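You operate a simulated robot arm through the tools that you are given. There is no shell and no other tool.

You are at the controls of a simulated two-armed robot. One attempt, no reset.

JOB
Reset the teal fence to WIDE; hold the small brown bin against it.
Fine: raise the yellow bar to the top first, turn the fence handwheel, slide the bin up to the fence, push the bar onto it; the other small bins and the lift stay.

The check looks at the end state, three seconds after you hand in, the way a careful person would. Anything else that was tipped, shoved, dropped, spilled or broken makes it a failure.

ROBOT AND FRAMES
Two 6-joint arms with two-finger parallel grippers on one trunk that stands fixed in place. Base frame: the origin is at the foot of the trunk, x ahead of it, y to its left, z up; the work surface is at about z = 80. Readings come in cm, degrees, newtons and seconds.
The left shoulder is at [-7.7, 17.7, 83.2], the right one opposite. With the tool pointing down near the work surface each hand reaches from about 10 to 72 cm from the base axis, measured 20 degrees to its own side. Payload 1.57 kg a hand.
Tool frame (each hand has its own): the origin (TCP) lies between the finger pads and is the grasp point; the fingertips stand 3 cm ahead of it; z points along the fingers, y is the line along which they close. Largest opening 8 cm; finger width 1.7, thickness 1.2; the body of the gripper, 4 by 8.2 cm, starts 8 cm behind the TCP.
Orientation is that of the tool frame in the base frame, as a unit quaternion [w, x, y, z]. With the fingers straight down and closing along the base's y, the tool's x points along the base's -x, its y along +y and its z along -z.

CONTROLS
- The arms move only by the tool step_arm. It takes "left_rows", "right_rows" or both (then of equal length, played together; a hand with none holds still); each is a list of rows, each an object (a shift or turn left out is 0, a gripper value left out holds the last) with "delta_pos": the shift along the tool's x, y, z in m, a list of three; "rot": the turn, a rotation vector about the tool's x, y, z in degrees, a list of three; "fingers": the gripper command, from -1 (fully open) to 1 (shut), values between in proportion. In form: [{"delta_pos": [dx, dy, dz], "rot": [ax, ay, az], "fingers": fingers}, ...]. A call has 1 to 20 rows; each row is the pose to reach, as a shift and turn from the pose commanded when the call began, along the tool's axes at that moment. A row lasts 0.2 s, in which the tool goes at most 5 cm and 8.6 degrees; a call with a longer step from one row to the next is refused whole, and so is a gripper value outside its range. A pose out of reach is approached as far as the arm can. The call stops where the force on the tool passes 60 N (or 10 N more than at its start, if that is more) or the arm is blocked; 0.2 s more then pass. The fingers move at their own pace (about 7.2 cm/s each) and stop on an object; they squeeze with about 39 N. The grip force told is the motor's: it shows also when the fingers shut on nothing. Time passes only in rows, and 0.2 s behind the last, so rows that repeat a pose let the fingers close. The reply holds the time, the measured pose of the TCP, the force on the tool along the base axes, the opening and the grip force, in the units named above and with some noise, with the torque about the TCP (base axes, N m) and any sound that the robot's microphone picked up.
- Cameras (640 x 400 px; columns grow to the right, rows downward): "scene" is now at [3.09, -0.33, 154.33]; the picture's right is [-0.04, -1.00, 0.00], its down [-0.84, 0.03, -0.55] and it looks along [0.55, -0.02, -0.84] (base axes); focal length 313 px, centre (320, 200). "left" rides on the left gripper at [7.2, 0.7, -12.2] in its tool frame; the picture's right is [-0.09, 1.00, 0.00], its down [-0.84, -0.08, -0.54] and it looks along [-0.54, -0.05, 0.84] (tool axes); focal length 238 px, centre (320, 200). "right" rides on the right gripper at [7.2, -0.7, -12.2] in its tool frame; the picture's right is [0.09, 1.00, 0.00], its down [-0.84, 0.08, -0.54] and it looks along [-0.54, 0.05, 0.84] (tool axes); focal length 238 px, centre (320, 200). There is no depth. A picture from a camera that has moved, and an enlarged one, comes with that camera's place and axes in the base frame and with its lens.
- snapshot(camera): a new picture of that camera. The clock stands still meanwhile.
- move_column(by): slides the trunk up (or, below 0, down) by that many cm; the arms and the scene camera ride with it, the base frame stays. It gives what a move gives, with no picture.
- pan_tilt(pan, tilt): turns the head with the scene camera to pan (to the left, within 143 degrees either way) and tilt (down, from -29 to 69), counted from straight ahead of the robot. It gives what a move gives.
- zoom(camera, box): a new picture of the part [left, top, right, bottom] of that camera's present view, enlarged. The clock stands still meanwhile.
- hand_in(): hands the job in; it is judged then, once.

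Places have to be worked out from the pictures, the camera data and where the tool is seen. Open the grippers and draw the arms clear of the work before you hand the job in, unless the task says otherwise.

The tools are called as name(argument=value, ...) on one line, values as JSON. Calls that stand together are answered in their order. step_arm: Moves the arms, as the interface text tells. Its arguments: {"type":"object","properties":{"left_rows":{"type":"array","items":{"type":"object","properties":{"delta_pos":{"type":"array","items":{"type":"number"}},"rot":{"type":"array","items":{"type":"number"}},"fingers":{"type":"number"}}}},"right_rows":{"type":"array","items":{"type":"object","properties":{"delta_pos":{"type":"array","items":{"type":"number"}},"rot":{"type":"array","items":{"type":"number"}},"fingers":{"type":"number"}}}}},"required":[]} The other tools are called the same way: move_column (by) slides the trunk up or down; pan_tilt (pan, tilt) turns the head that bears the scene camera; snapshot (camera) takes a picture; zoom (camera, box) takes an enlarged picture of a part of a camera's view; hand_in () hands the job in.

At the start:

```text
t: 0.0
left_ee_pos: [52.59, 20.27, 116.44]
left_tcp_rot: [0.0, -0.001, 1.0, 0.0]
left_wrist_force: [-0.5, 0.4, 1.1]
left_ft_torque: [-0.04, 0.0, 0.01]
left_width: 8.0
left_grip_force: 0.1
right_ee_pos: [47.71, -25.09, 107.53]
right_tcp_rot: [0.0, 0.0, 1.0, 0.0]
right_wrist_force: [-1.0, -0.1, -0.4]
right_ft_torque: [0.02, 0.02, 0.01]
right_width: 7.99
right_grip_force: 0.0
trunk travel left (down, up): [-27.5, 5.3]
head pan, tilt: [-2.0, 56.7]
```

scene: 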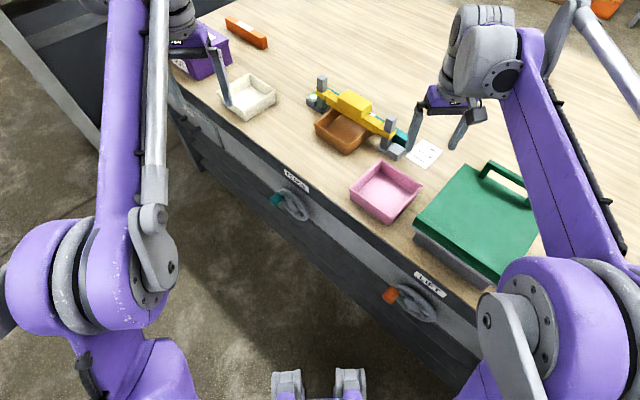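
right: 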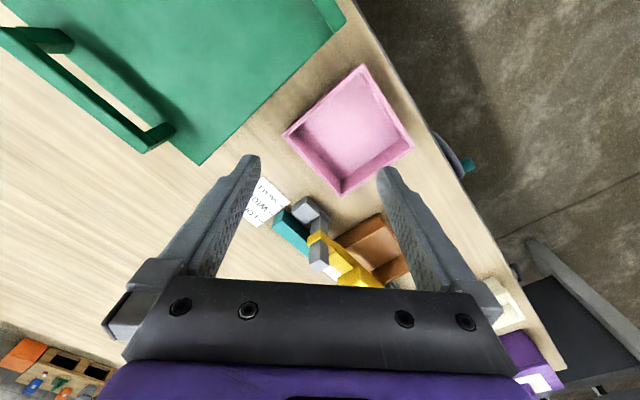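
left: 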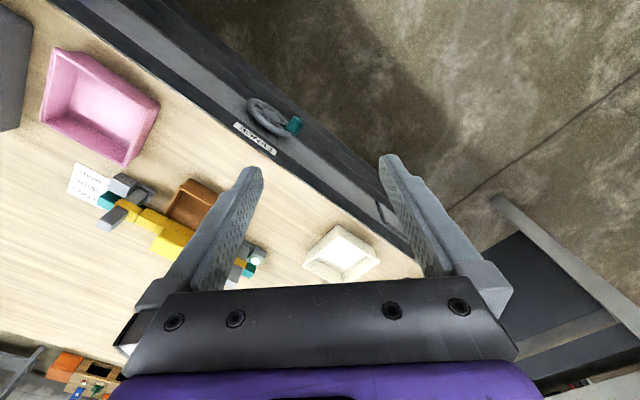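

I'll look closer at the fixture, the label card and the handwheels before moving anything.

zoom(camera="scene", box=[290, 60, 450, 180])

zoom(camera="scene", box=[250, 150, 350, 230])

zoom(camera="right", box=[230, 160, 430, 290])

zoom(camera="left", box=[40, 60, 320, 290])

```text
3.33 times, centred on (370, 120) of scene
camera zoom: at [3.09, -0.33, 154.33], right [-0.04, -1.0, 0.0], down [-0.84, 0.03, -0.55], along [0.55, -0.02, -0.84], focal length 1042 px, centre (153, 467)
```

zoom: 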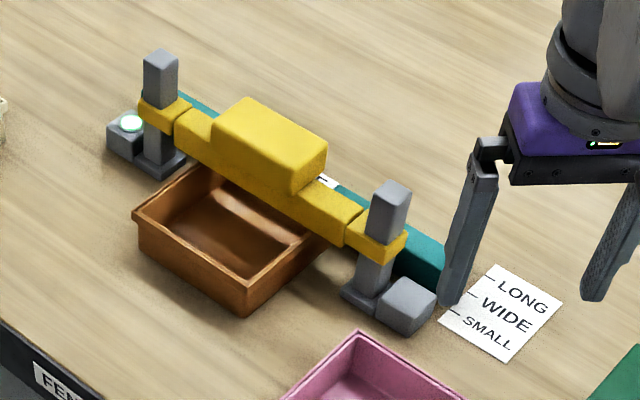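

```text
5.00 times, centred on (300, 190) of scene
camera zoom: at [3.09, -0.33, 154.33], right [-0.04, -1.0, 0.0], down [-0.84, 0.03, -0.55], along [0.55, -0.02, -0.84], focal length 1564 px, centre (420, 250)
```

zoom: 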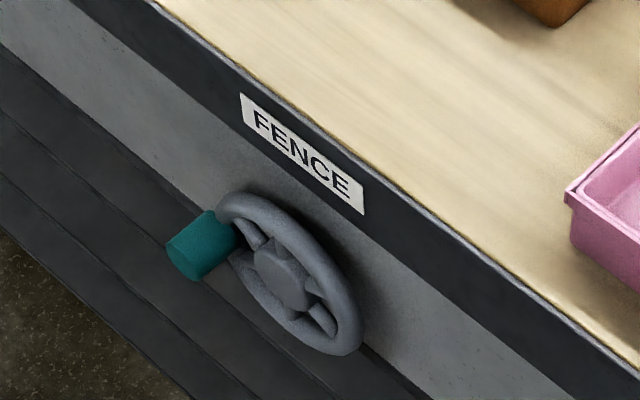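

```text
3.08 times, centred on (330, 225) of right
camera zoom: at [40.38, -25.68, 119.75], right [-0.09, 1.0, 0.0], down [0.84, 0.08, 0.54], along [0.54, 0.05, -0.84], focal length 733 px, centre (289, 123)
```

zoom: 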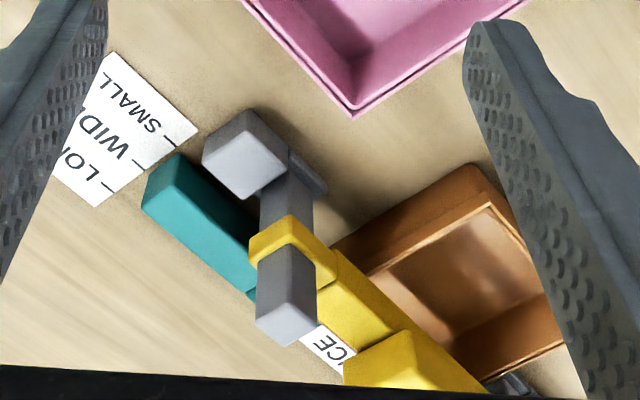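

```text
1.74 times, centred on (180, 175) of left
camera zoom: at [45.31, 20.85, 128.69], right [0.09, 1.0, 0.0], down [0.84, -0.08, 0.54], along [0.54, -0.05, -0.84], focal length 414 px, centre (564, 244)
```

zoom: 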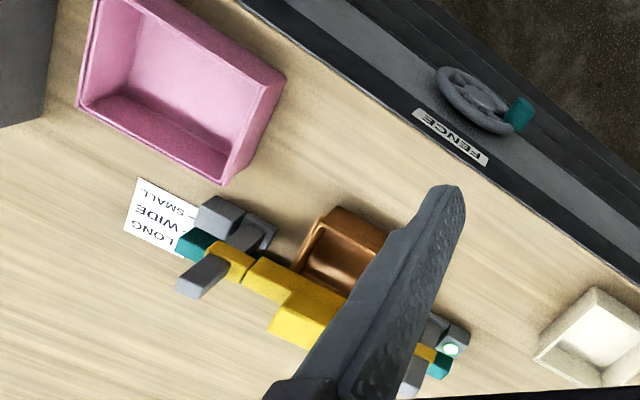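

The bench stands at about 46° to the base, with the fixture around (80, -14) and the FENCE wheel around (57, 7, 68). I'll zoom in further on the fence pointer and card, the bar and the wheel to settle heights.

zoom(camera="left", box=[60, 160, 170, 240])

zoom(camera="left", box=[220, 80, 320, 160])

zoom(camera="scene", box=[370, 100, 450, 170])

zoom(camera="right", box=[235, 170, 345, 290])

zoom(camera="scene", box=[300, 60, 380, 120])

```text
5.00 times, centred on (115, 200) of left
camera zoom: at [45.31, 20.85, 128.69], right [0.09, 1.0, 0.0], down [0.84, -0.08, 0.54], along [0.54, -0.05, -0.84], focal length 1192 px, centre (1345, 200)
```

zoom: 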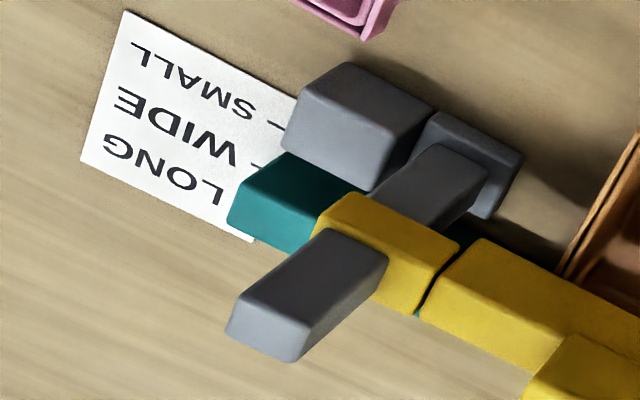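

```text
5.00 times, centred on (270, 120) of left
camera zoom: at [45.31, 20.85, 128.69], right [0.09, 1.0, 0.0], down [0.84, -0.08, 0.54], along [0.54, -0.05, -0.84], focal length 1192 px, centre (570, 600)
```

zoom: 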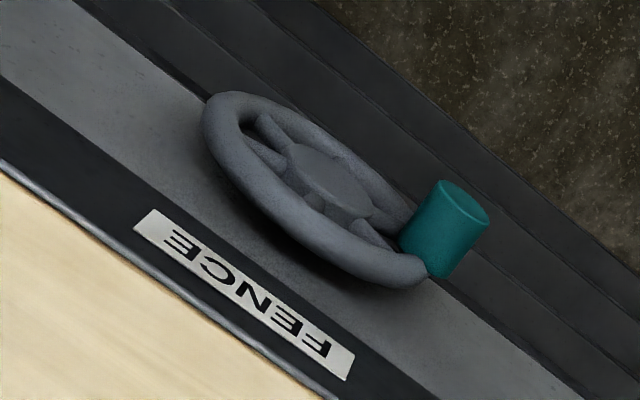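

```text
5.71 times, centred on (410, 135) of scene
camera zoom: at [3.09, -0.33, 154.33], right [-0.04, -1.0, 0.0], down [-0.84, 0.03, -0.55], along [0.55, -0.02, -0.84], focal length 1787 px, centre (-194, 571)
```

zoom: 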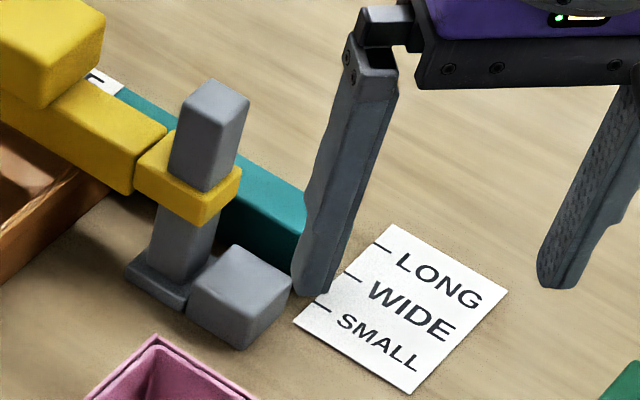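

```text
3.33 times, centred on (290, 230) of right
camera zoom: at [40.38, -25.68, 119.75], right [-0.09, 1.0, 0.0], down [0.84, 0.08, 0.54], along [0.54, 0.05, -0.84], focal length 794 px, centre (420, 100)
```

zoom: 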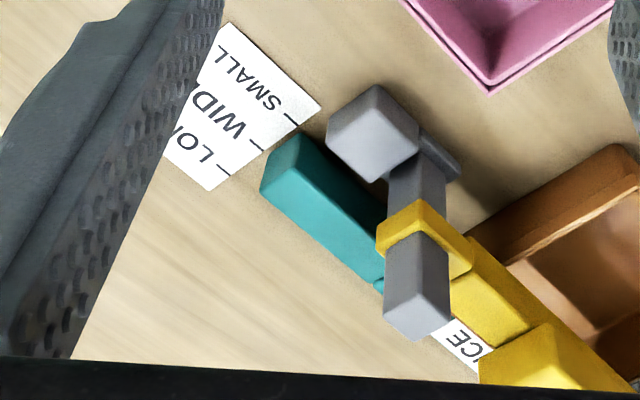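

```text
6.67 times, centred on (340, 90) of scene
camera zoom: at [3.09, -0.33, 154.33], right [-0.04, -1.0, 0.0], down [-0.84, 0.03, -0.55], along [0.55, -0.02, -0.84], focal length 2085 px, centre (187, 933)
```

zoom: 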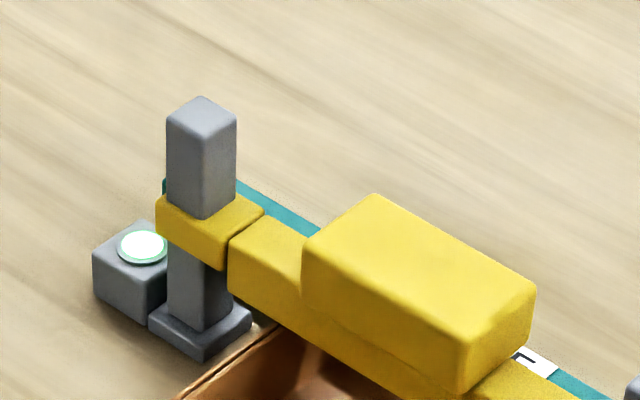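

The card and the fence end are partly hidden from here. I'll swing the right hand, kept high and clear of the green lid, to look along the fence, and turn the left hand to look at the bench from the front.

step_arm(right_rows=[{"delta_pos": [-0.005, -0.02, -0.01], "rot": [0, 0, -6]}, {"delta_pos": [-0.01, -0.04, -0.02], "rot": [0, 0, -12]}, {"delta_pos": [-0.015, -0.06, -0.03], "rot": [0, 0, -18]}, {"delta_pos": [-0.02, -0.08, -0.03], "rot": [0, 0, -24]}, {"delta_pos": [-0.025, -0.1, -0.03], "rot": [0, 0, -30]}, {"delta_pos": [-0.03, -0.12, -0.03], "rot": [0, 0, -36]}, {"delta_pos": [-0.035, -0.14, -0.03], "rot": [0, 0, -41]}, {"delta_pos": [-0.04, -0.16, -0.03], "rot": [0, 0, -46]}, {"delta_pos": [-0.04, -0.16, -0.03], "rot": [0, 0, -46]}], left_rows=[{"delta_pos": [0, 0, 0], "rot": [0, 0, 6]}, {"delta_pos": [0, -0.01, 0.01], "rot": [0, 0, 12]}, {"delta_pos": [0, -0.02, 0.02], "rot": [0, 0, 18]}, {"delta_pos": [0, -0.03, 0.03], "rot": [0, 0, 24]}, {"delta_pos": [0, -0.04, 0.04], "rot": [0, 0, 30]}, {"delta_pos": [0, -0.05, 0.05], "rot": [0, 0, 36]}, {"delta_pos": [0, -0.06, 0.05], "rot": [0, 0, 42]}, {"delta_pos": [0, -0.07, 0.05], "rot": [0, 0, 44]}, {"delta_pos": [0, -0.07, 0.05], "rot": [0, 0, 44]}])

snapshot(camera="right")

snapshot(camera="left")

snapshot(camera="scene")

```text
t: 2.0
left_ee_pos: [52.69, 13.16, 111.51]
left_tcp_rot: [0.001, 0.375, 0.927, 0.0]
left_wrist_force: [-0.5, -0.3, -0.1]
left_ft_torque: [0.01, -0.01, 0.01]
left_width: 7.98
left_grip_force: 0.0
right_ee_pos: [51.63, -41.08, 110.63]
right_tcp_rot: [0.0, -0.392, 0.92, 0.001]
right_wrist_force: [-0.5, 0.8, -0.6]
right_ft_torque: [-0.02, -0.05, 0.01]
right_width: 8.0
right_grip_force: 0.1
trunk travel left (down, up): [-27.5, 5.3]
head pan, tilt: [-2.0, 56.7]
```

```text
taken
camera right: at [47.12, -46.71, 122.76], right [-0.78, 0.62, 0.0], down [0.52, 0.66, 0.54], along [0.34, 0.42, -0.84], focal length 238 px, centre (320, 200)
```

right: 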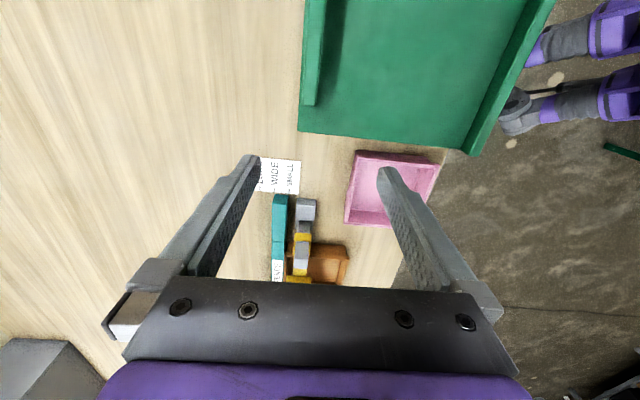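

```text
taken
camera left: at [47.9, 18.69, 123.63], right [0.76, 0.65, 0.0], down [0.55, -0.64, 0.54], along [0.35, -0.41, -0.84], focal length 238 px, centre (320, 200)
```

left: 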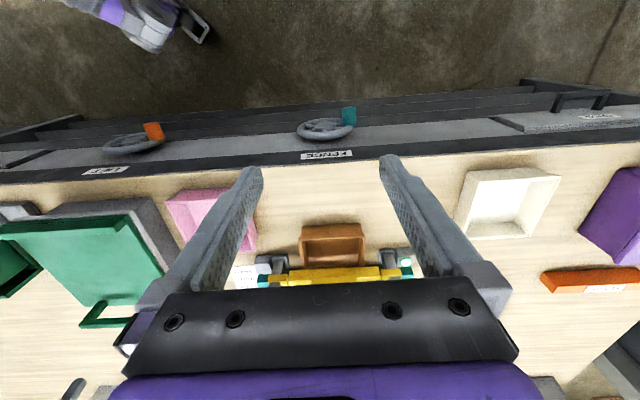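

```text
taken
camera scene: at [3.05, -0.26, 154.33], right [-0.04, -1.0, 0.0], down [-0.84, 0.03, -0.55], along [0.55, -0.02, -0.84], focal length 313 px, centre (320, 200)
```

scene: 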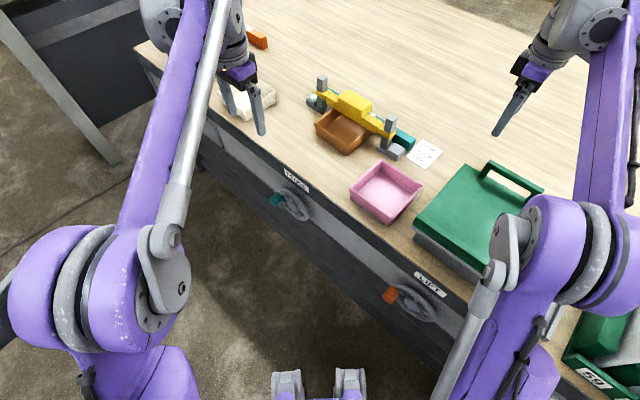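

Both wrist cameras now face the fixture squarely. I'll zoom into each for the fence end against the card, and the bar, bin and posts.

zoom(camera="right", box=[240, 140, 370, 290])

zoom(camera="right", box=[250, 150, 320, 220])

zoom(camera="left", box=[220, 200, 430, 295])

zoom(camera="left", box=[270, 90, 390, 170])

zoom(camera="scene", box=[375, 100, 455, 170])

```text
2.67 times, centred on (305, 215) of right
camera zoom: at [47.12, -46.71, 122.76], right [-0.78, 0.62, 0.0], down [0.52, 0.66, 0.54], along [0.34, 0.42, -0.84], focal length 636 px, centre (360, 160)
```

zoom: 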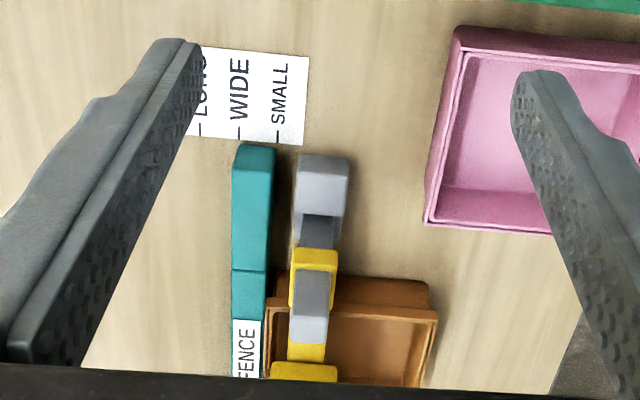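

```text
5.71 times, centred on (285, 185) of right
camera zoom: at [47.12, -46.71, 122.76], right [-0.78, 0.62, 0.0], down [0.52, 0.66, 0.54], along [0.34, 0.42, -0.84], focal length 1362 px, centre (520, 286)
```

zoom: 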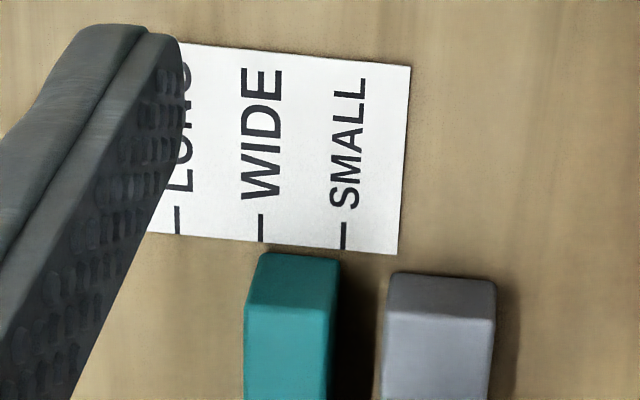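

```text
3.05 times, centred on (325, 248) of left
camera zoom: at [47.9, 18.69, 123.63], right [0.76, 0.65, 0.0], down [0.55, -0.64, 0.54], along [0.35, -0.41, -0.84], focal length 726 px, centre (305, 55)
```

zoom: 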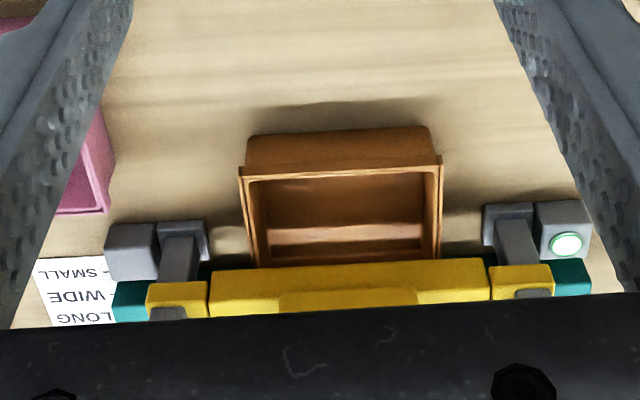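

```text
5.00 times, centred on (330, 130) of left
camera zoom: at [47.9, 18.69, 123.63], right [0.76, 0.65, 0.0], down [0.55, -0.64, 0.54], along [0.35, -0.41, -0.84], focal length 1192 px, centre (270, 550)
```

zoom: 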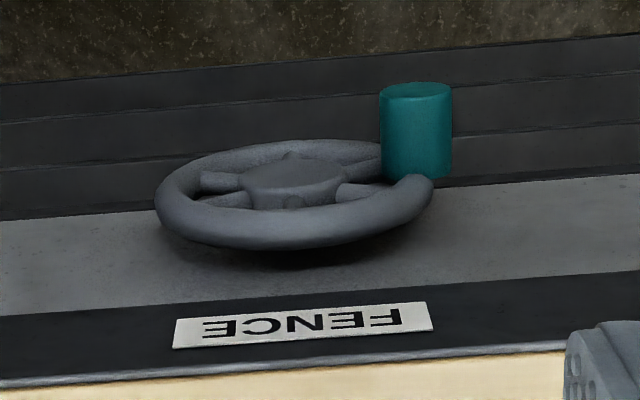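

```text
5.71 times, centred on (415, 135) of scene
camera zoom: at [3.05, -0.26, 154.33], right [-0.04, -1.0, 0.0], down [-0.84, 0.03, -0.55], along [0.55, -0.02, -0.84], focal length 1787 px, centre (-223, 571)
```

zoom: 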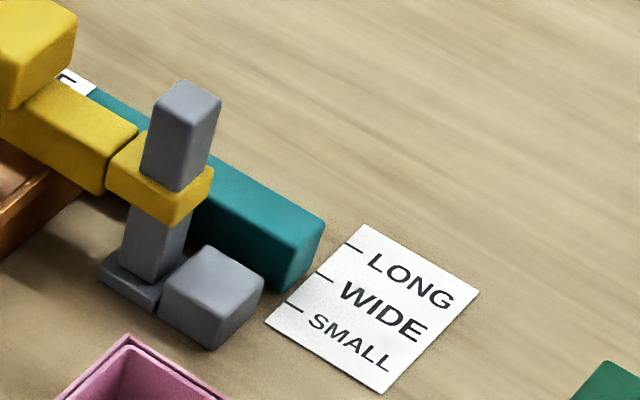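

Worked out along the bench edge (u) and into the bench (v, both at 45°): edge v≈40, ticks SMALL 70.1, WIDE 73.0, LONG 76.1. The fence's front face is at SMALL, so it needs to go back 3 cm. I'll move the left hand forward, still high, to see the bar block and posts whole.

step_arm(left_rows=[{"delta_pos": [-0.03, 0, 0]}, {"delta_pos": [-0.06, 0, 0]}, {"delta_pos": [-0.09, 0, 0]}, {"delta_pos": [-0.12, 0, 0]}, {"delta_pos": [-0.12, 0, 0]}])

snapshot(camera="left")

zoom(camera="left", box=[230, 130, 410, 270])

snapshot(camera="scene")

```text
t: 3.2
left_ee_pos: [59.39, 5.63, 110.79]
left_tcp_rot: [0.0, 0.375, 0.927, 0.0]
left_wrist_force: [-0.3, -0.1, 0.2]
left_ft_torque: [0.01, 0.05, 0.01]
left_width: 8.01
left_grip_force: 0.0
left hand out of reach, approached as far as the arm can: row 4, 5
right_ee_pos: [51.79, -41.15, 110.62]
right_tcp_rot: [0.0, -0.39, 0.921, 0.0]
right_wrist_force: [-1.0, -0.4, -0.1]
right_ft_torque: [-0.01, 0.05, -0.03]
right_width: 7.99
right_grip_force: 0.0
trunk travel left (down, up): [-27.5, 5.3]
head pan, tilt: [-2.0, 56.7]
```

```text
taken
camera left: at [54.77, 11.06, 122.92], right [0.76, 0.65, 0.0], down [0.55, -0.64, 0.54], along [0.35, -0.41, -0.84], focal length 238 px, centre (320, 200)
```

left: 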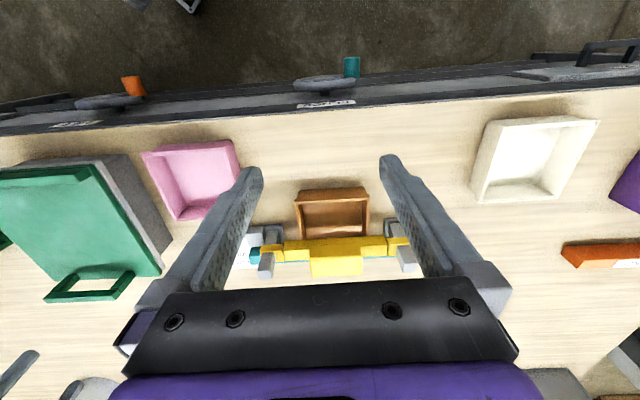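

```text
2.86 times, centred on (320, 200) of left
camera zoom: at [54.77, 11.06, 122.92], right [0.76, 0.65, 0.0], down [0.55, -0.64, 0.54], along [0.35, -0.41, -0.84], focal length 681 px, centre (320, 200)
```

zoom: 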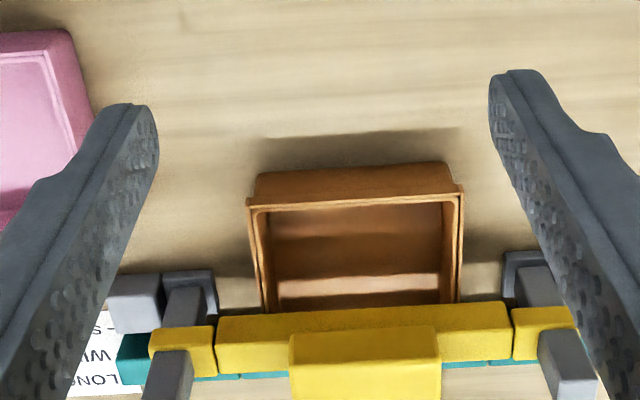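

```text
taken
camera scene: at [3.24, -0.4, 154.33], right [-0.04, -1.0, 0.0], down [-0.84, 0.03, -0.55], along [0.55, -0.02, -0.84], focal length 313 px, centre (320, 200)
```

scene: 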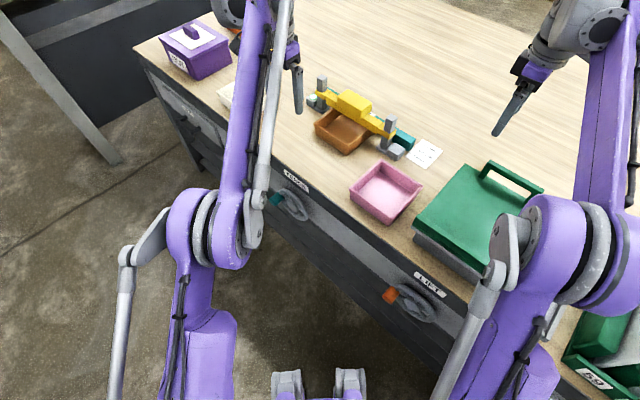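

The left hand stopped at its straight-down reach, which tells me the bar must be gripped with the tool tilted. The bar's block spans u 43–52.5, v 65–69.7, z 87.3–90.6, and the post tops are at about 92.4. I'll raise the trunk 5 cm for reach and check the gripper's shape for clearance.

move_column(by=5)

zoom(camera="scene", box=[450, 0, 640, 150])

zoom(camera="scene", box=[290, 60, 450, 180])

zoom(camera="left", box=[0, 100, 260, 310])

```text
t: 4.1
left_ee_pos: [59.34, 5.76, 115.96]
left_tcp_rot: [0.0, 0.374, 0.927, 0.0]
left_wrist_force: [-0.5, -0.9, 0.2]
left_ft_torque: [-0.02, -0.05, 0.04]
left_width: 8.01
left_grip_force: 0.1
right_ee_pos: [51.46, -41.11, 115.53]
right_tcp_rot: [0.0, -0.391, 0.921, 0.0]
right_wrist_force: [0.4, 0.6, 0.2]
right_ft_torque: [0.0, -0.02, 0.0]
right_width: 8.0
right_grip_force: 0.1
trunk travel left (down, up): [-32.5, 0.3]
head pan, tilt: [-2.0, 56.7]
```

```text
2.67 times, centred on (545, 75) of scene
camera zoom: at [2.78, -0.35, 159.62], right [-0.04, -1.0, 0.0], down [-0.84, 0.03, -0.55], along [0.55, -0.02, -0.84], focal length 834 px, centre (-280, 533)
```

zoom: 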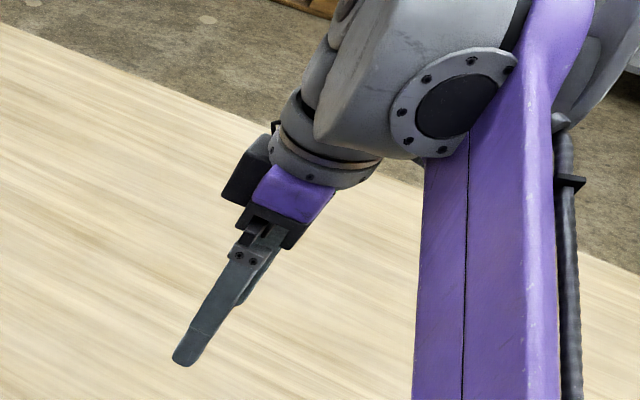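

```text
3.33 times, centred on (370, 120) of scene
camera zoom: at [2.78, -0.35, 159.62], right [-0.04, -1.0, 0.0], down [-0.84, 0.03, -0.55], along [0.55, -0.02, -0.84], focal length 1042 px, centre (153, 467)
```

zoom: 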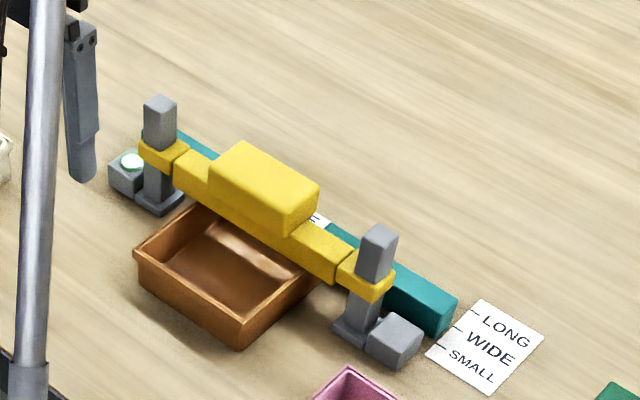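

```text
1.90 times, centred on (130, 205) of left
camera zoom: at [54.6, 11.17, 128.09], right [0.76, 0.65, 0.0], down [0.55, -0.64, 0.54], along [0.35, -0.41, -0.84], focal length 454 px, centre (682, 190)
```

zoom: 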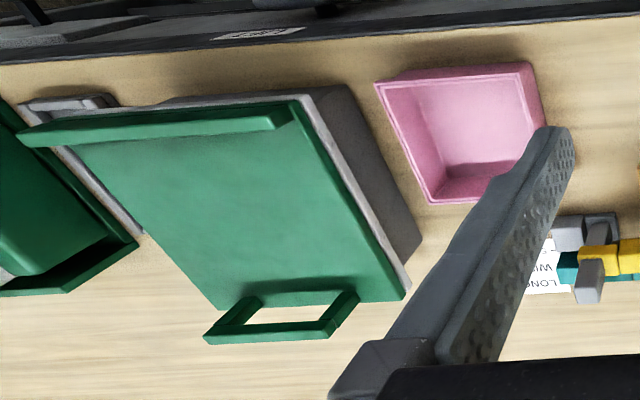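

The gripper has no bulky parts on the side that will face down. I'll tilt the right tool 55° toward the bench direction and bring it to a standoff at about u=32, v=67, z=100, up-right of the bar block.

step_arm(right_rows=[{"delta_pos": [-0.02, -0.003, 0.0], "rot": [0.06, -6.9, 0.13]}, {"delta_pos": [-0.05, -0.006, 0.0], "rot": [0.12, -13.8, 0.25]}, {"delta_pos": [-0.085, -0.009, 0.0], "rot": [0.18, -20.7, 0.38]}, {"delta_pos": [-0.12, -0.012, 0.02], "rot": [0.25, -27.5, 0.5]}, {"delta_pos": [-0.155, -0.015, 0.045], "rot": [0.31, -34.4, 0.63]}, {"delta_pos": [-0.19, -0.018, 0.075], "rot": [0.37, -41.3, 0.75]}, {"delta_pos": [-0.22, -0.021, 0.11], "rot": [0.43, -48.2, 0.88]}, {"delta_pos": [-0.246, -0.023, 0.15], "rot": [0.5, -55, 1.0]}, {"delta_pos": [-0.246, -0.023, 0.15], "rot": [0.5, -55, 1.0]}])

snapshot(camera="scene")

snapshot(camera="right")

snapshot(camera="left")

```text
t: 6.1
left_ee_pos: [59.41, 5.91, 115.92]
left_tcp_rot: [0.001, 0.375, 0.927, 0.0]
left_wrist_force: [0.0, 0.0, -1.2]
left_ft_torque: [0.0, -0.02, 0.01]
left_width: 8.01
left_grip_force: 0.1
right_ee_pos: [70.29, -25.08, 100.82]
right_tcp_rot: [0.428, -0.338, 0.82, 0.176]
right_wrist_force: [-0.1, -0.3, -0.3]
right_ft_torque: [0.0, -0.01, 0.0]
right_width: 8.01
right_grip_force: 0.1
trunk travel left (down, up): [-32.5, 0.3]
head pan, tilt: [-2.0, 56.7]
```

```text
taken
camera scene: at [2.77, -0.29, 159.63], right [-0.04, -1.0, 0.0], down [-0.84, 0.03, -0.55], along [0.55, -0.02, -0.84], focal length 313 px, centre (320, 200)
```

scene: 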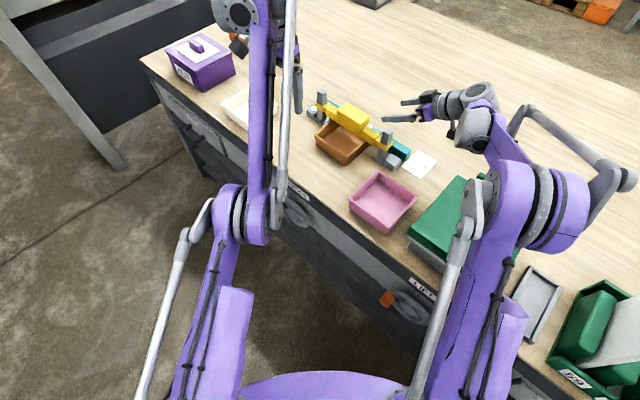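

```text
taken
camera right: at [60.74, -35.37, 101.81], right [-0.74, 0.67, -0.08], down [-0.03, 0.08, 1.0], along [0.67, 0.74, -0.04], focal length 238 px, centre (320, 200)
```

right: 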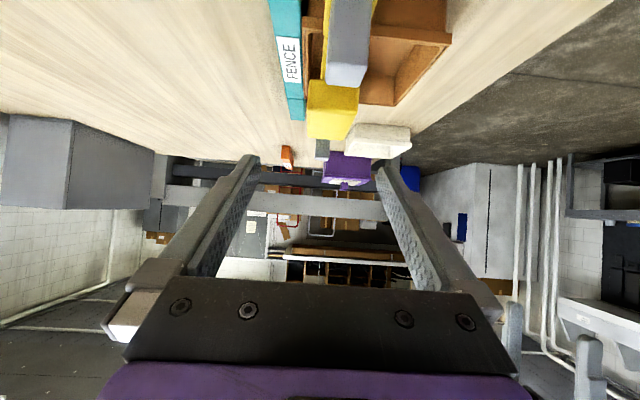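

```text
taken
camera left: at [54.6, 11.23, 128.14], right [0.76, 0.65, 0.0], down [0.55, -0.64, 0.54], along [0.35, -0.41, -0.84], focal length 238 px, centre (320, 200)
```

left: 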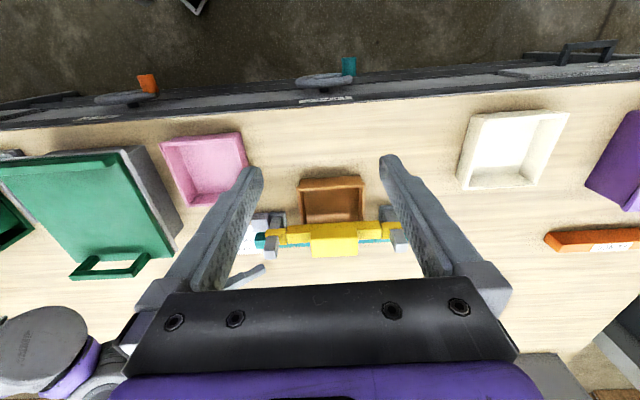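

The right hand is at the standoff with the planned tilt. I'll zoom in on the right camera's and scene's views to align the grip center with the block before closing in.

zoom(camera="right", box=[250, 0, 410, 150])

zoom(camera="scene", box=[300, 70, 500, 190])

zoom(camera="left", box=[200, 160, 430, 290])

```text
2.67 times, centred on (330, 75) of right
camera zoom: at [60.74, -35.37, 101.81], right [-0.74, 0.67, -0.08], down [-0.03, 0.08, 1.0], along [0.67, 0.74, -0.04], focal length 636 px, centre (293, 533)
```

zoom: 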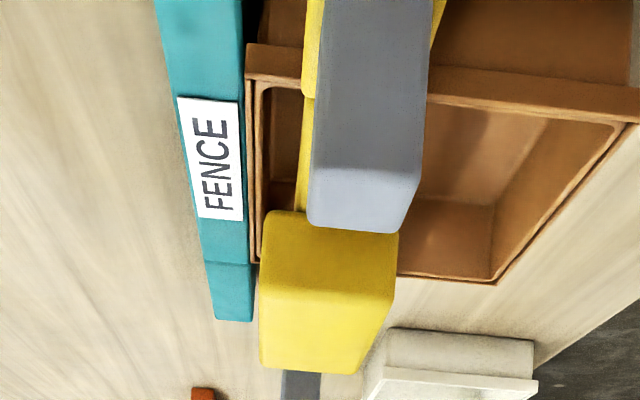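

```text
3.20 times, centred on (400, 130) of scene
camera zoom: at [2.77, -0.29, 159.63], right [-0.04, -1.0, 0.0], down [-0.84, 0.03, -0.55], along [0.55, -0.02, -0.84], focal length 1001 px, centre (64, 424)
```

zoom: 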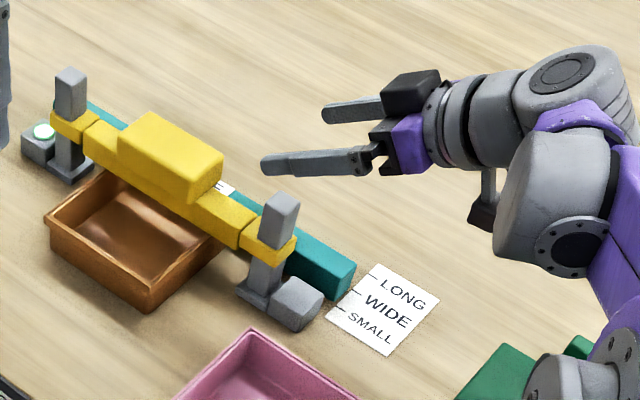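

```text
2.78 times, centred on (315, 225) of left
camera zoom: at [54.6, 11.23, 128.14], right [0.76, 0.65, 0.0], down [0.55, -0.64, 0.54], along [0.35, -0.41, -0.84], focal length 663 px, centre (334, 130)
```

zoom: 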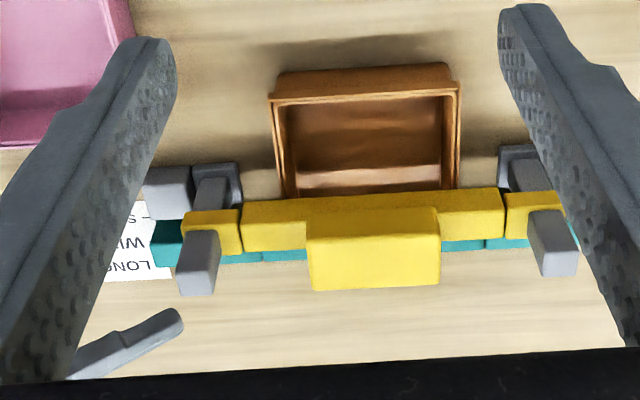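

The wrist camera hangs on a stalk below the wrist at this tilt and would hit the right post, so I'll make the tool steeper (about 55° below horizontal), which carries the camera over the post top. The right camera also shows the block centre about 1.2 cm nearer the front than the grip plane, so I'm shifting there.

step_arm(right_rows=[{"delta_pos": [-0.005, 0.002, 0.025], "rot": [0, 6, 0]}, {"delta_pos": [-0.01, 0.004, 0.05], "rot": [0, 12, 0]}, {"delta_pos": [-0.015, 0.007, 0.08], "rot": [0, 17, 0]}, {"delta_pos": [-0.02, 0.009, 0.107], "rot": [0, 20, 0]}, {"delta_pos": [-0.02, 0.009, 0.107], "rot": [0, 20, 0]}])

snapshot(camera="right")

zoom(camera="scene", box=[300, 70, 500, 190])

zoom(camera="left", box=[200, 160, 430, 290])

```text
t: 7.3
left_ee_pos: [59.26, 5.81, 115.84]
left_tcp_rot: [0.0, 0.374, 0.927, -0.001]
left_wrist_force: [-1.1, 0.8, -1.0]
left_ft_torque: [-0.02, 0.0, 0.01]
left_width: 7.98
left_grip_force: 0.0
right_ee_pos: [76.73, -17.27, 96.24]
right_tcp_rot: [0.278, -0.365, 0.881, 0.115]
right_wrist_force: [0.4, -0.1, -0.1]
right_ft_torque: [-0.03, -0.02, -0.01]
right_width: 7.99
right_grip_force: 0.1
trunk travel left (down, up): [-32.5, 0.3]
head pan, tilt: [-2.0, 56.7]
```

```text
taken
camera right: at [67.97, -26.82, 102.03], right [-0.76, 0.65, -0.05], down [0.21, 0.32, 0.92], along [0.62, 0.69, -0.38], focal length 238 px, centre (320, 200)
```

right: 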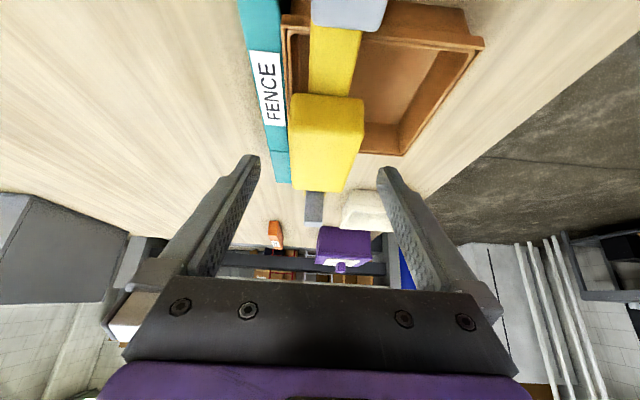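

```text
3.20 times, centred on (400, 130) of scene
camera zoom: at [2.81, -0.36, 159.62], right [-0.04, -1.0, 0.0], down [-0.84, 0.03, -0.55], along [0.55, -0.02, -0.84], focal length 1001 px, centre (64, 424)
```

zoom: 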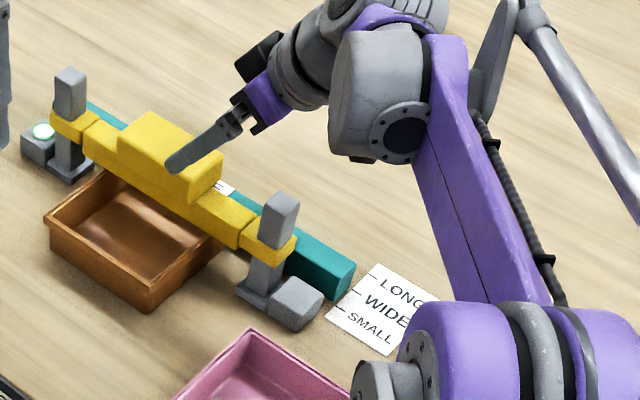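

```text
2.78 times, centred on (315, 225) of left
camera zoom: at [54.62, 11.17, 128.12], right [0.76, 0.65, 0.0], down [0.55, -0.64, 0.54], along [0.35, -0.41, -0.84], focal length 663 px, centre (334, 130)
```

zoom: 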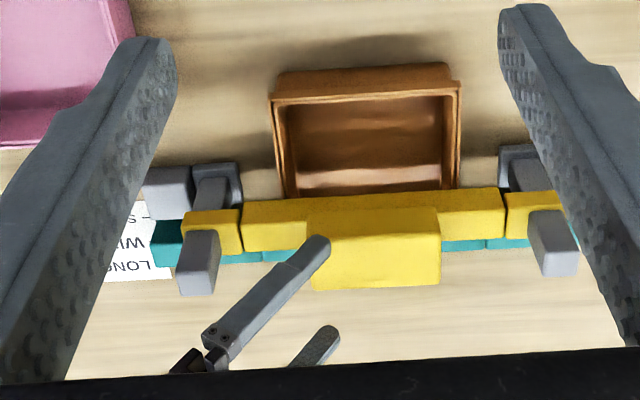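

The TCP is at u=42, v=66.5, z=96, with the camera well over the post. The block is about 0.4 cm further to the front, so I'll advance 7.8 cm along the tool with that shift, fingers open.

step_arm(right_rows=[{"delta_pos": [0, 0.004, 0.02], "fingers": -1}, {"delta_pos": [0, 0.004, 0.04], "fingers": -1}, {"delta_pos": [0, 0.004, 0.06], "fingers": -1}, {"delta_pos": [0, 0.004, 0.076], "fingers": -1}, {"delta_pos": [0, 0.004, 0.076], "fingers": -1}])

snapshot(camera="right")

zoom(camera="scene", box=[300, 70, 460, 190])

zoom(camera="left", box=[200, 160, 430, 290])

```text
t: 8.5
left_ee_pos: [59.47, 5.68, 115.9]
left_tcp_rot: [0.0, 0.375, 0.927, 0.0]
left_wrist_force: [0.2, -0.2, 0.1]
left_ft_torque: [0.03, 0.03, 0.04]
left_width: 8.0
left_grip_force: 0.0
right_ee_pos: [79.56, -13.83, 89.8]
right_tcp_rot: [0.279, -0.365, 0.881, 0.115]
right_wrist_force: [-0.1, -0.1, -0.1]
right_ft_torque: [0.01, -0.01, 0.0]
right_width: 8.01
right_grip_force: 0.1
trunk travel left (down, up): [-32.5, 0.3]
head pan, tilt: [-2.0, 56.7]
```

```text
taken
camera right: at [70.88, -23.36, 95.58], right [-0.76, 0.65, -0.05], down [0.21, 0.32, 0.92], along [0.62, 0.69, -0.38], focal length 238 px, centre (320, 200)
```

right: 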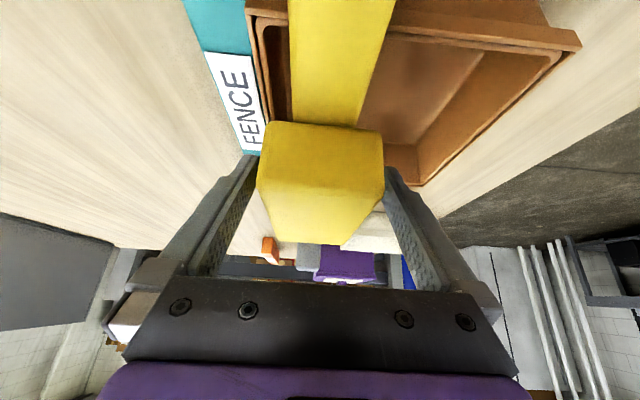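

```text
3.33 times, centred on (380, 130) of scene
camera zoom: at [2.84, -0.32, 159.62], right [-0.04, -1.0, 0.0], down [-0.84, 0.03, -0.55], along [0.55, -0.02, -0.84], focal length 1042 px, centre (120, 433)
```

zoom: 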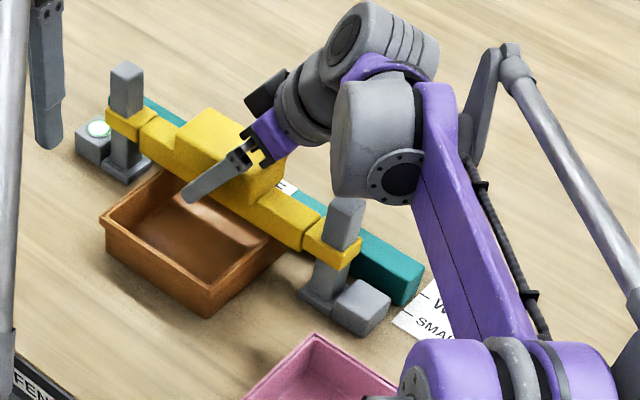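

```text
2.78 times, centred on (315, 225) of left
camera zoom: at [54.65, 11.2, 128.12], right [0.76, 0.65, 0.0], down [0.55, -0.64, 0.54], along [0.35, -0.41, -0.84], focal length 663 px, centre (334, 130)
```

zoom: 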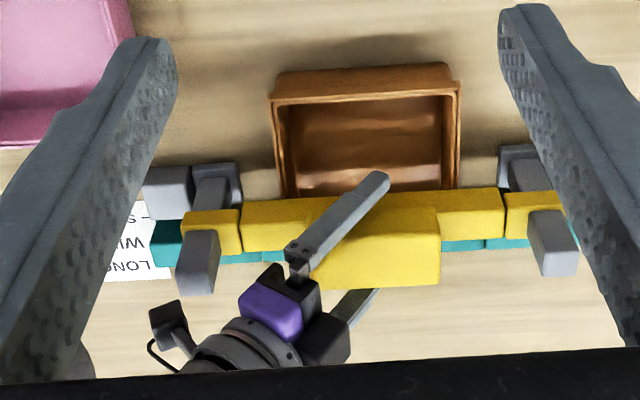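

The block sits centred between the fingers with no contact forces, so I'll close on it.

step_arm(right_rows=[{"fingers": 1}, {"fingers": 1}, {"fingers": 1}, {"fingers": 1}])

zoom(camera="left", box=[200, 160, 430, 290])

```text
t: 9.5
left_ee_pos: [59.5, 5.83, 115.73]
left_tcp_rot: [0.0, 0.374, 0.927, 0.0]
left_wrist_force: [0.4, -0.1, 0.8]
left_ft_torque: [-0.02, 0.02, 0.01]
left_width: 7.99
left_grip_force: 0.0
right_ee_pos: [79.55, -13.99, 89.69]
right_tcp_rot: [0.278, -0.363, 0.882, 0.114]
right_wrist_force: [8.1, -5.3, -1.8]
right_ft_torque: [0.02, -0.56, 0.06]
right_width: 5.36
right_grip_force: 45.1
trunk travel left (down, up): [-32.5, 0.3]
head pan, tilt: [-2.0, 56.7]
```

```text
2.78 times, centred on (315, 225) of left
camera zoom: at [54.79, 11.12, 128.07], right [0.76, 0.65, 0.0], down [0.55, -0.64, 0.54], along [0.35, -0.41, -0.84], focal length 663 px, centre (334, 130)
```

zoom: 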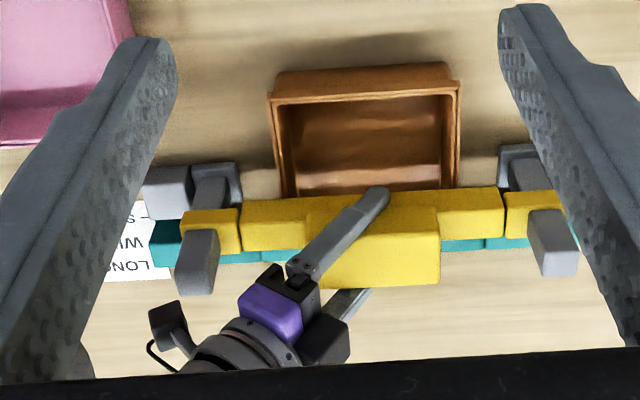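

Gripped at 5.4 cm with a firm hold. I'll lift straight up 3 cm and watch the forces.

step_arm(right_rows=[{"delta_pos": [-0.00574, 0, -0.00819]}, {"delta_pos": [-0.01148, 0, -0.01638]}, {"delta_pos": [-0.01722, 0, -0.02457]}, {"delta_pos": [-0.01722, 0, -0.02457]}])

zoom(camera="scene", box=[300, 70, 460, 190])

zoom(camera="left", box=[200, 160, 430, 290])

```text
t: 10.5
left_ee_pos: [59.63, 5.7, 115.84]
left_tcp_rot: [0.0, 0.375, 0.927, -0.001]
left_wrist_force: [-0.2, 0.2, 0.5]
left_ft_torque: [0.0, 0.03, -0.01]
left_width: 8.0
left_grip_force: 0.0
right_ee_pos: [79.55, -13.95, 92.72]
right_tcp_rot: [0.277, -0.365, 0.881, 0.117]
right_wrist_force: [13.0, 0.1, -2.9]
right_ft_torque: [-0.18, 0.86, 0.36]
right_width: 5.37
right_grip_force: 44.7
trunk travel left (down, up): [-32.5, 0.3]
head pan, tilt: [-2.0, 56.7]
```

```text
3.33 times, centred on (380, 130) of scene
camera zoom: at [3.12, -0.34, 159.62], right [-0.04, -1.0, 0.0], down [-0.84, 0.03, -0.55], along [0.55, -0.02, -0.84], focal length 1042 px, centre (120, 433)
```

zoom: 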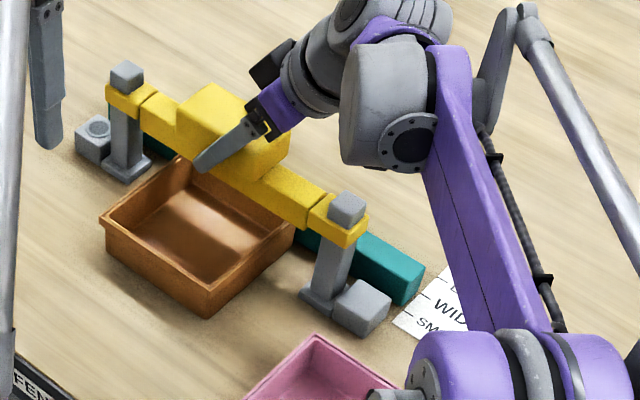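

```text
2.78 times, centred on (315, 225) of left
camera zoom: at [54.88, 11.19, 128.03], right [0.76, 0.65, 0.0], down [0.55, -0.64, 0.54], along [0.35, -0.41, -0.84], focal length 663 px, centre (334, 130)
```

zoom: 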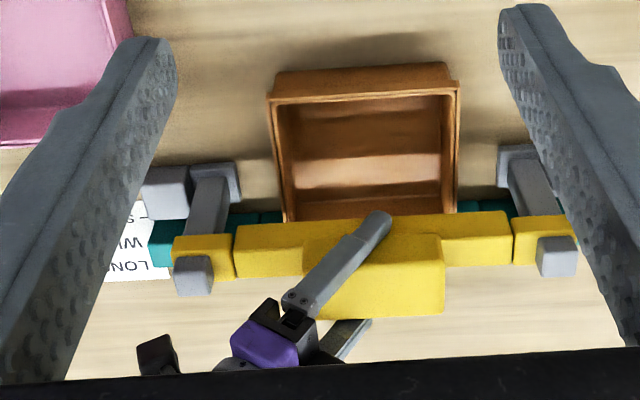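

The bar follows the hand freely and the indicator on the left block went out. About 1.5 cm of post still shows above the collars, so I'll keep lifting in small steps toward the stop.

step_arm(right_rows=[{"delta_pos": [-0.00287, 0, -0.0041]}, {"delta_pos": [-0.00574, 0, -0.00819]}, {"delta_pos": [-0.00574, 0, -0.00819]}])

zoom(camera="left", box=[200, 160, 430, 290])

```text
t: 11.3
left_ee_pos: [59.68, 5.84, 115.68]
left_tcp_rot: [-0.001, 0.375, 0.927, -0.001]
left_wrist_force: [-0.2, -1.4, 0.2]
left_ft_torque: [-0.02, 0.01, 0.01]
left_width: 8.01
left_grip_force: 0.0
right_ee_pos: [79.68, -14.01, 93.47]
right_tcp_rot: [0.276, -0.365, 0.882, 0.116]
right_wrist_force: [-0.4, 2.3, -28.1]
right_ft_torque: [0.26, -1.19, -0.39]
right_width: 5.39
right_grip_force: 45.5
trunk travel left (down, up): [-32.5, 0.3]
head pan, tilt: [-2.0, 56.7]
```

```text
2.78 times, centred on (315, 225) of left
camera zoom: at [54.95, 11.17, 127.9], right [0.76, 0.65, 0.0], down [0.55, -0.64, 0.54], along [0.35, -0.41, -0.84], focal length 663 px, centre (334, 130)
```

zoom: 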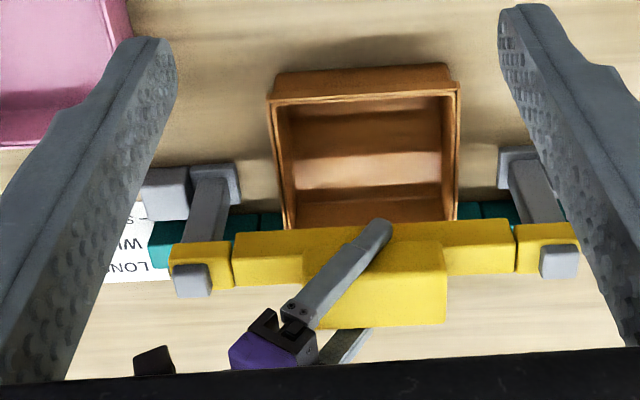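

There is now a 28 N downward reaction with the collars near the post tops, so the bar is at its upper stop. Before trusting it to stay up by itself, I'll move it down slightly in the grip and read which way the bar pushes back.

step_arm(right_rows=[{"delta_pos": [0.00287, 0, 0.0041]}, {"delta_pos": [0.00574, 0, 0.00819]}, {"delta_pos": [0.00574, 0, 0.00819]}])

step_arm(right_rows=[{"delta_pos": [0.00115, 0, 0.00164]}, {"delta_pos": [0.0023, 0, 0.00328]}])

```text
t: 12.1
left_ee_pos: [59.59, 5.93, 115.93]
left_tcp_rot: [0.0, 0.374, 0.927, 0.0]
left_wrist_force: [0.5, 0.0, 0.2]
left_ft_torque: [-0.01, 0.01, 0.03]
left_width: 8.01
left_grip_force: 0.1
right_ee_pos: [79.59, -13.98, 92.98]
right_tcp_rot: [0.28, -0.363, 0.881, 0.114]
right_wrist_force: [14.2, -0.9, 2.4]
right_ft_torque: [0.84, -1.01, 0.75]
right_width: 5.37
right_grip_force: 45.1
trunk travel left (down, up): [-32.5, 0.3]
head pan, tilt: [-2.0, 56.7]
```

```text
t: 12.7
left_ee_pos: [59.49, 5.75, 115.86]
left_tcp_rot: [0.0, 0.375, 0.927, 0.0]
left_wrist_force: [0.3, 0.3, 0.0]
left_ft_torque: [0.0, -0.02, -0.02]
left_width: 7.99
left_grip_force: 0.0
right_ee_pos: [79.75, -13.96, 92.5]
right_tcp_rot: [0.278, -0.364, 0.882, 0.115]
right_wrist_force: [12.3, -0.3, 1.9]
right_ft_torque: [0.72, -1.08, -0.18]
right_width: 5.38
right_grip_force: 45.0
trunk travel left (down, up): [-32.5, 0.3]
head pan, tilt: [-2.0, 56.7]
```

The bar pushes up about 2 N when lowered and down about 3 N when raised, so its friction exceeds its weight and it will stay where it's put. I'll take it back to the stop and open the fingers.

step_arm(right_rows=[{"delta_pos": [-0.003, 0, -0.0043]}, {"delta_pos": [-0.0055, 0, -0.0078]}, {"delta_pos": [-0.0065, 0, -0.0093]}, {"delta_pos": [-0.0065, 0, -0.0093]}])

step_arm(right_rows=[{"fingers": -0.4}, {"fingers": -0.4}, {"fingers": -0.4}])

zoom(camera="left", box=[200, 160, 430, 290])

snapshot(camera="right")

```text
t: 13.7
left_ee_pos: [59.66, 5.74, 115.69]
left_tcp_rot: [-0.001, 0.375, 0.927, -0.001]
left_wrist_force: [0.0, 0.3, -0.6]
left_ft_torque: [0.0, 0.02, -0.01]
left_width: 7.99
left_grip_force: 0.1
right_ee_pos: [79.53, -13.95, 93.36]
right_tcp_rot: [0.276, -0.365, 0.882, 0.115]
right_wrist_force: [10.1, -3.7, -7.1]
right_ft_torque: [-0.65, 1.14, 0.62]
right_width: 5.35
right_grip_force: 45.2
trunk travel left (down, up): [-32.5, 0.3]
head pan, tilt: [-2.0, 56.7]
```

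```text
t: 14.5
left_ee_pos: [59.32, 5.74, 115.86]
left_tcp_rot: [0.0, 0.375, 0.927, 0.0]
left_wrist_force: [0.1, -1.0, 1.0]
left_ft_torque: [-0.02, -0.01, -0.01]
left_width: 7.97
left_grip_force: 0.1
right_ee_pos: [79.4, -13.92, 93.59]
right_tcp_rot: [0.277, -0.365, 0.881, 0.115]
right_wrist_force: [1.0, -1.5, -0.3]
right_ft_torque: [0.04, -0.02, 0.03]
right_width: 5.75
right_grip_force: 0.3
trunk travel left (down, up): [-32.5, 0.3]
head pan, tilt: [-2.0, 56.7]
```

```text
2.78 times, centred on (315, 225) of left
camera zoom: at [54.69, 11.18, 128.1], right [0.76, 0.65, 0.0], down [0.55, -0.64, 0.54], along [0.35, -0.41, -0.84], focal length 663 px, centre (334, 130)
```

zoom: 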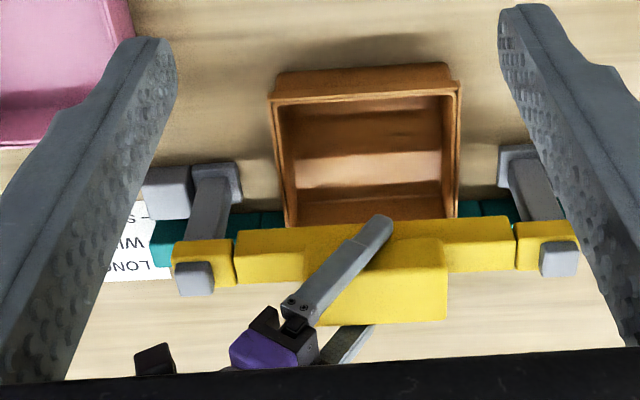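

```text
taken
camera right: at [70.83, -23.42, 99.37], right [-0.76, 0.65, -0.05], down [0.21, 0.32, 0.92], along [0.62, 0.69, -0.38], focal length 238 px, centre (320, 200)
```

right: 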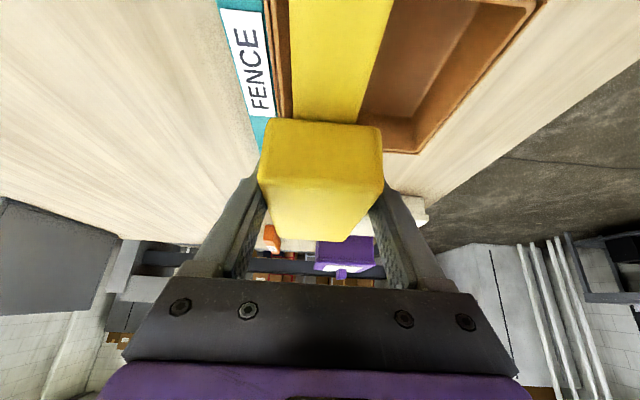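

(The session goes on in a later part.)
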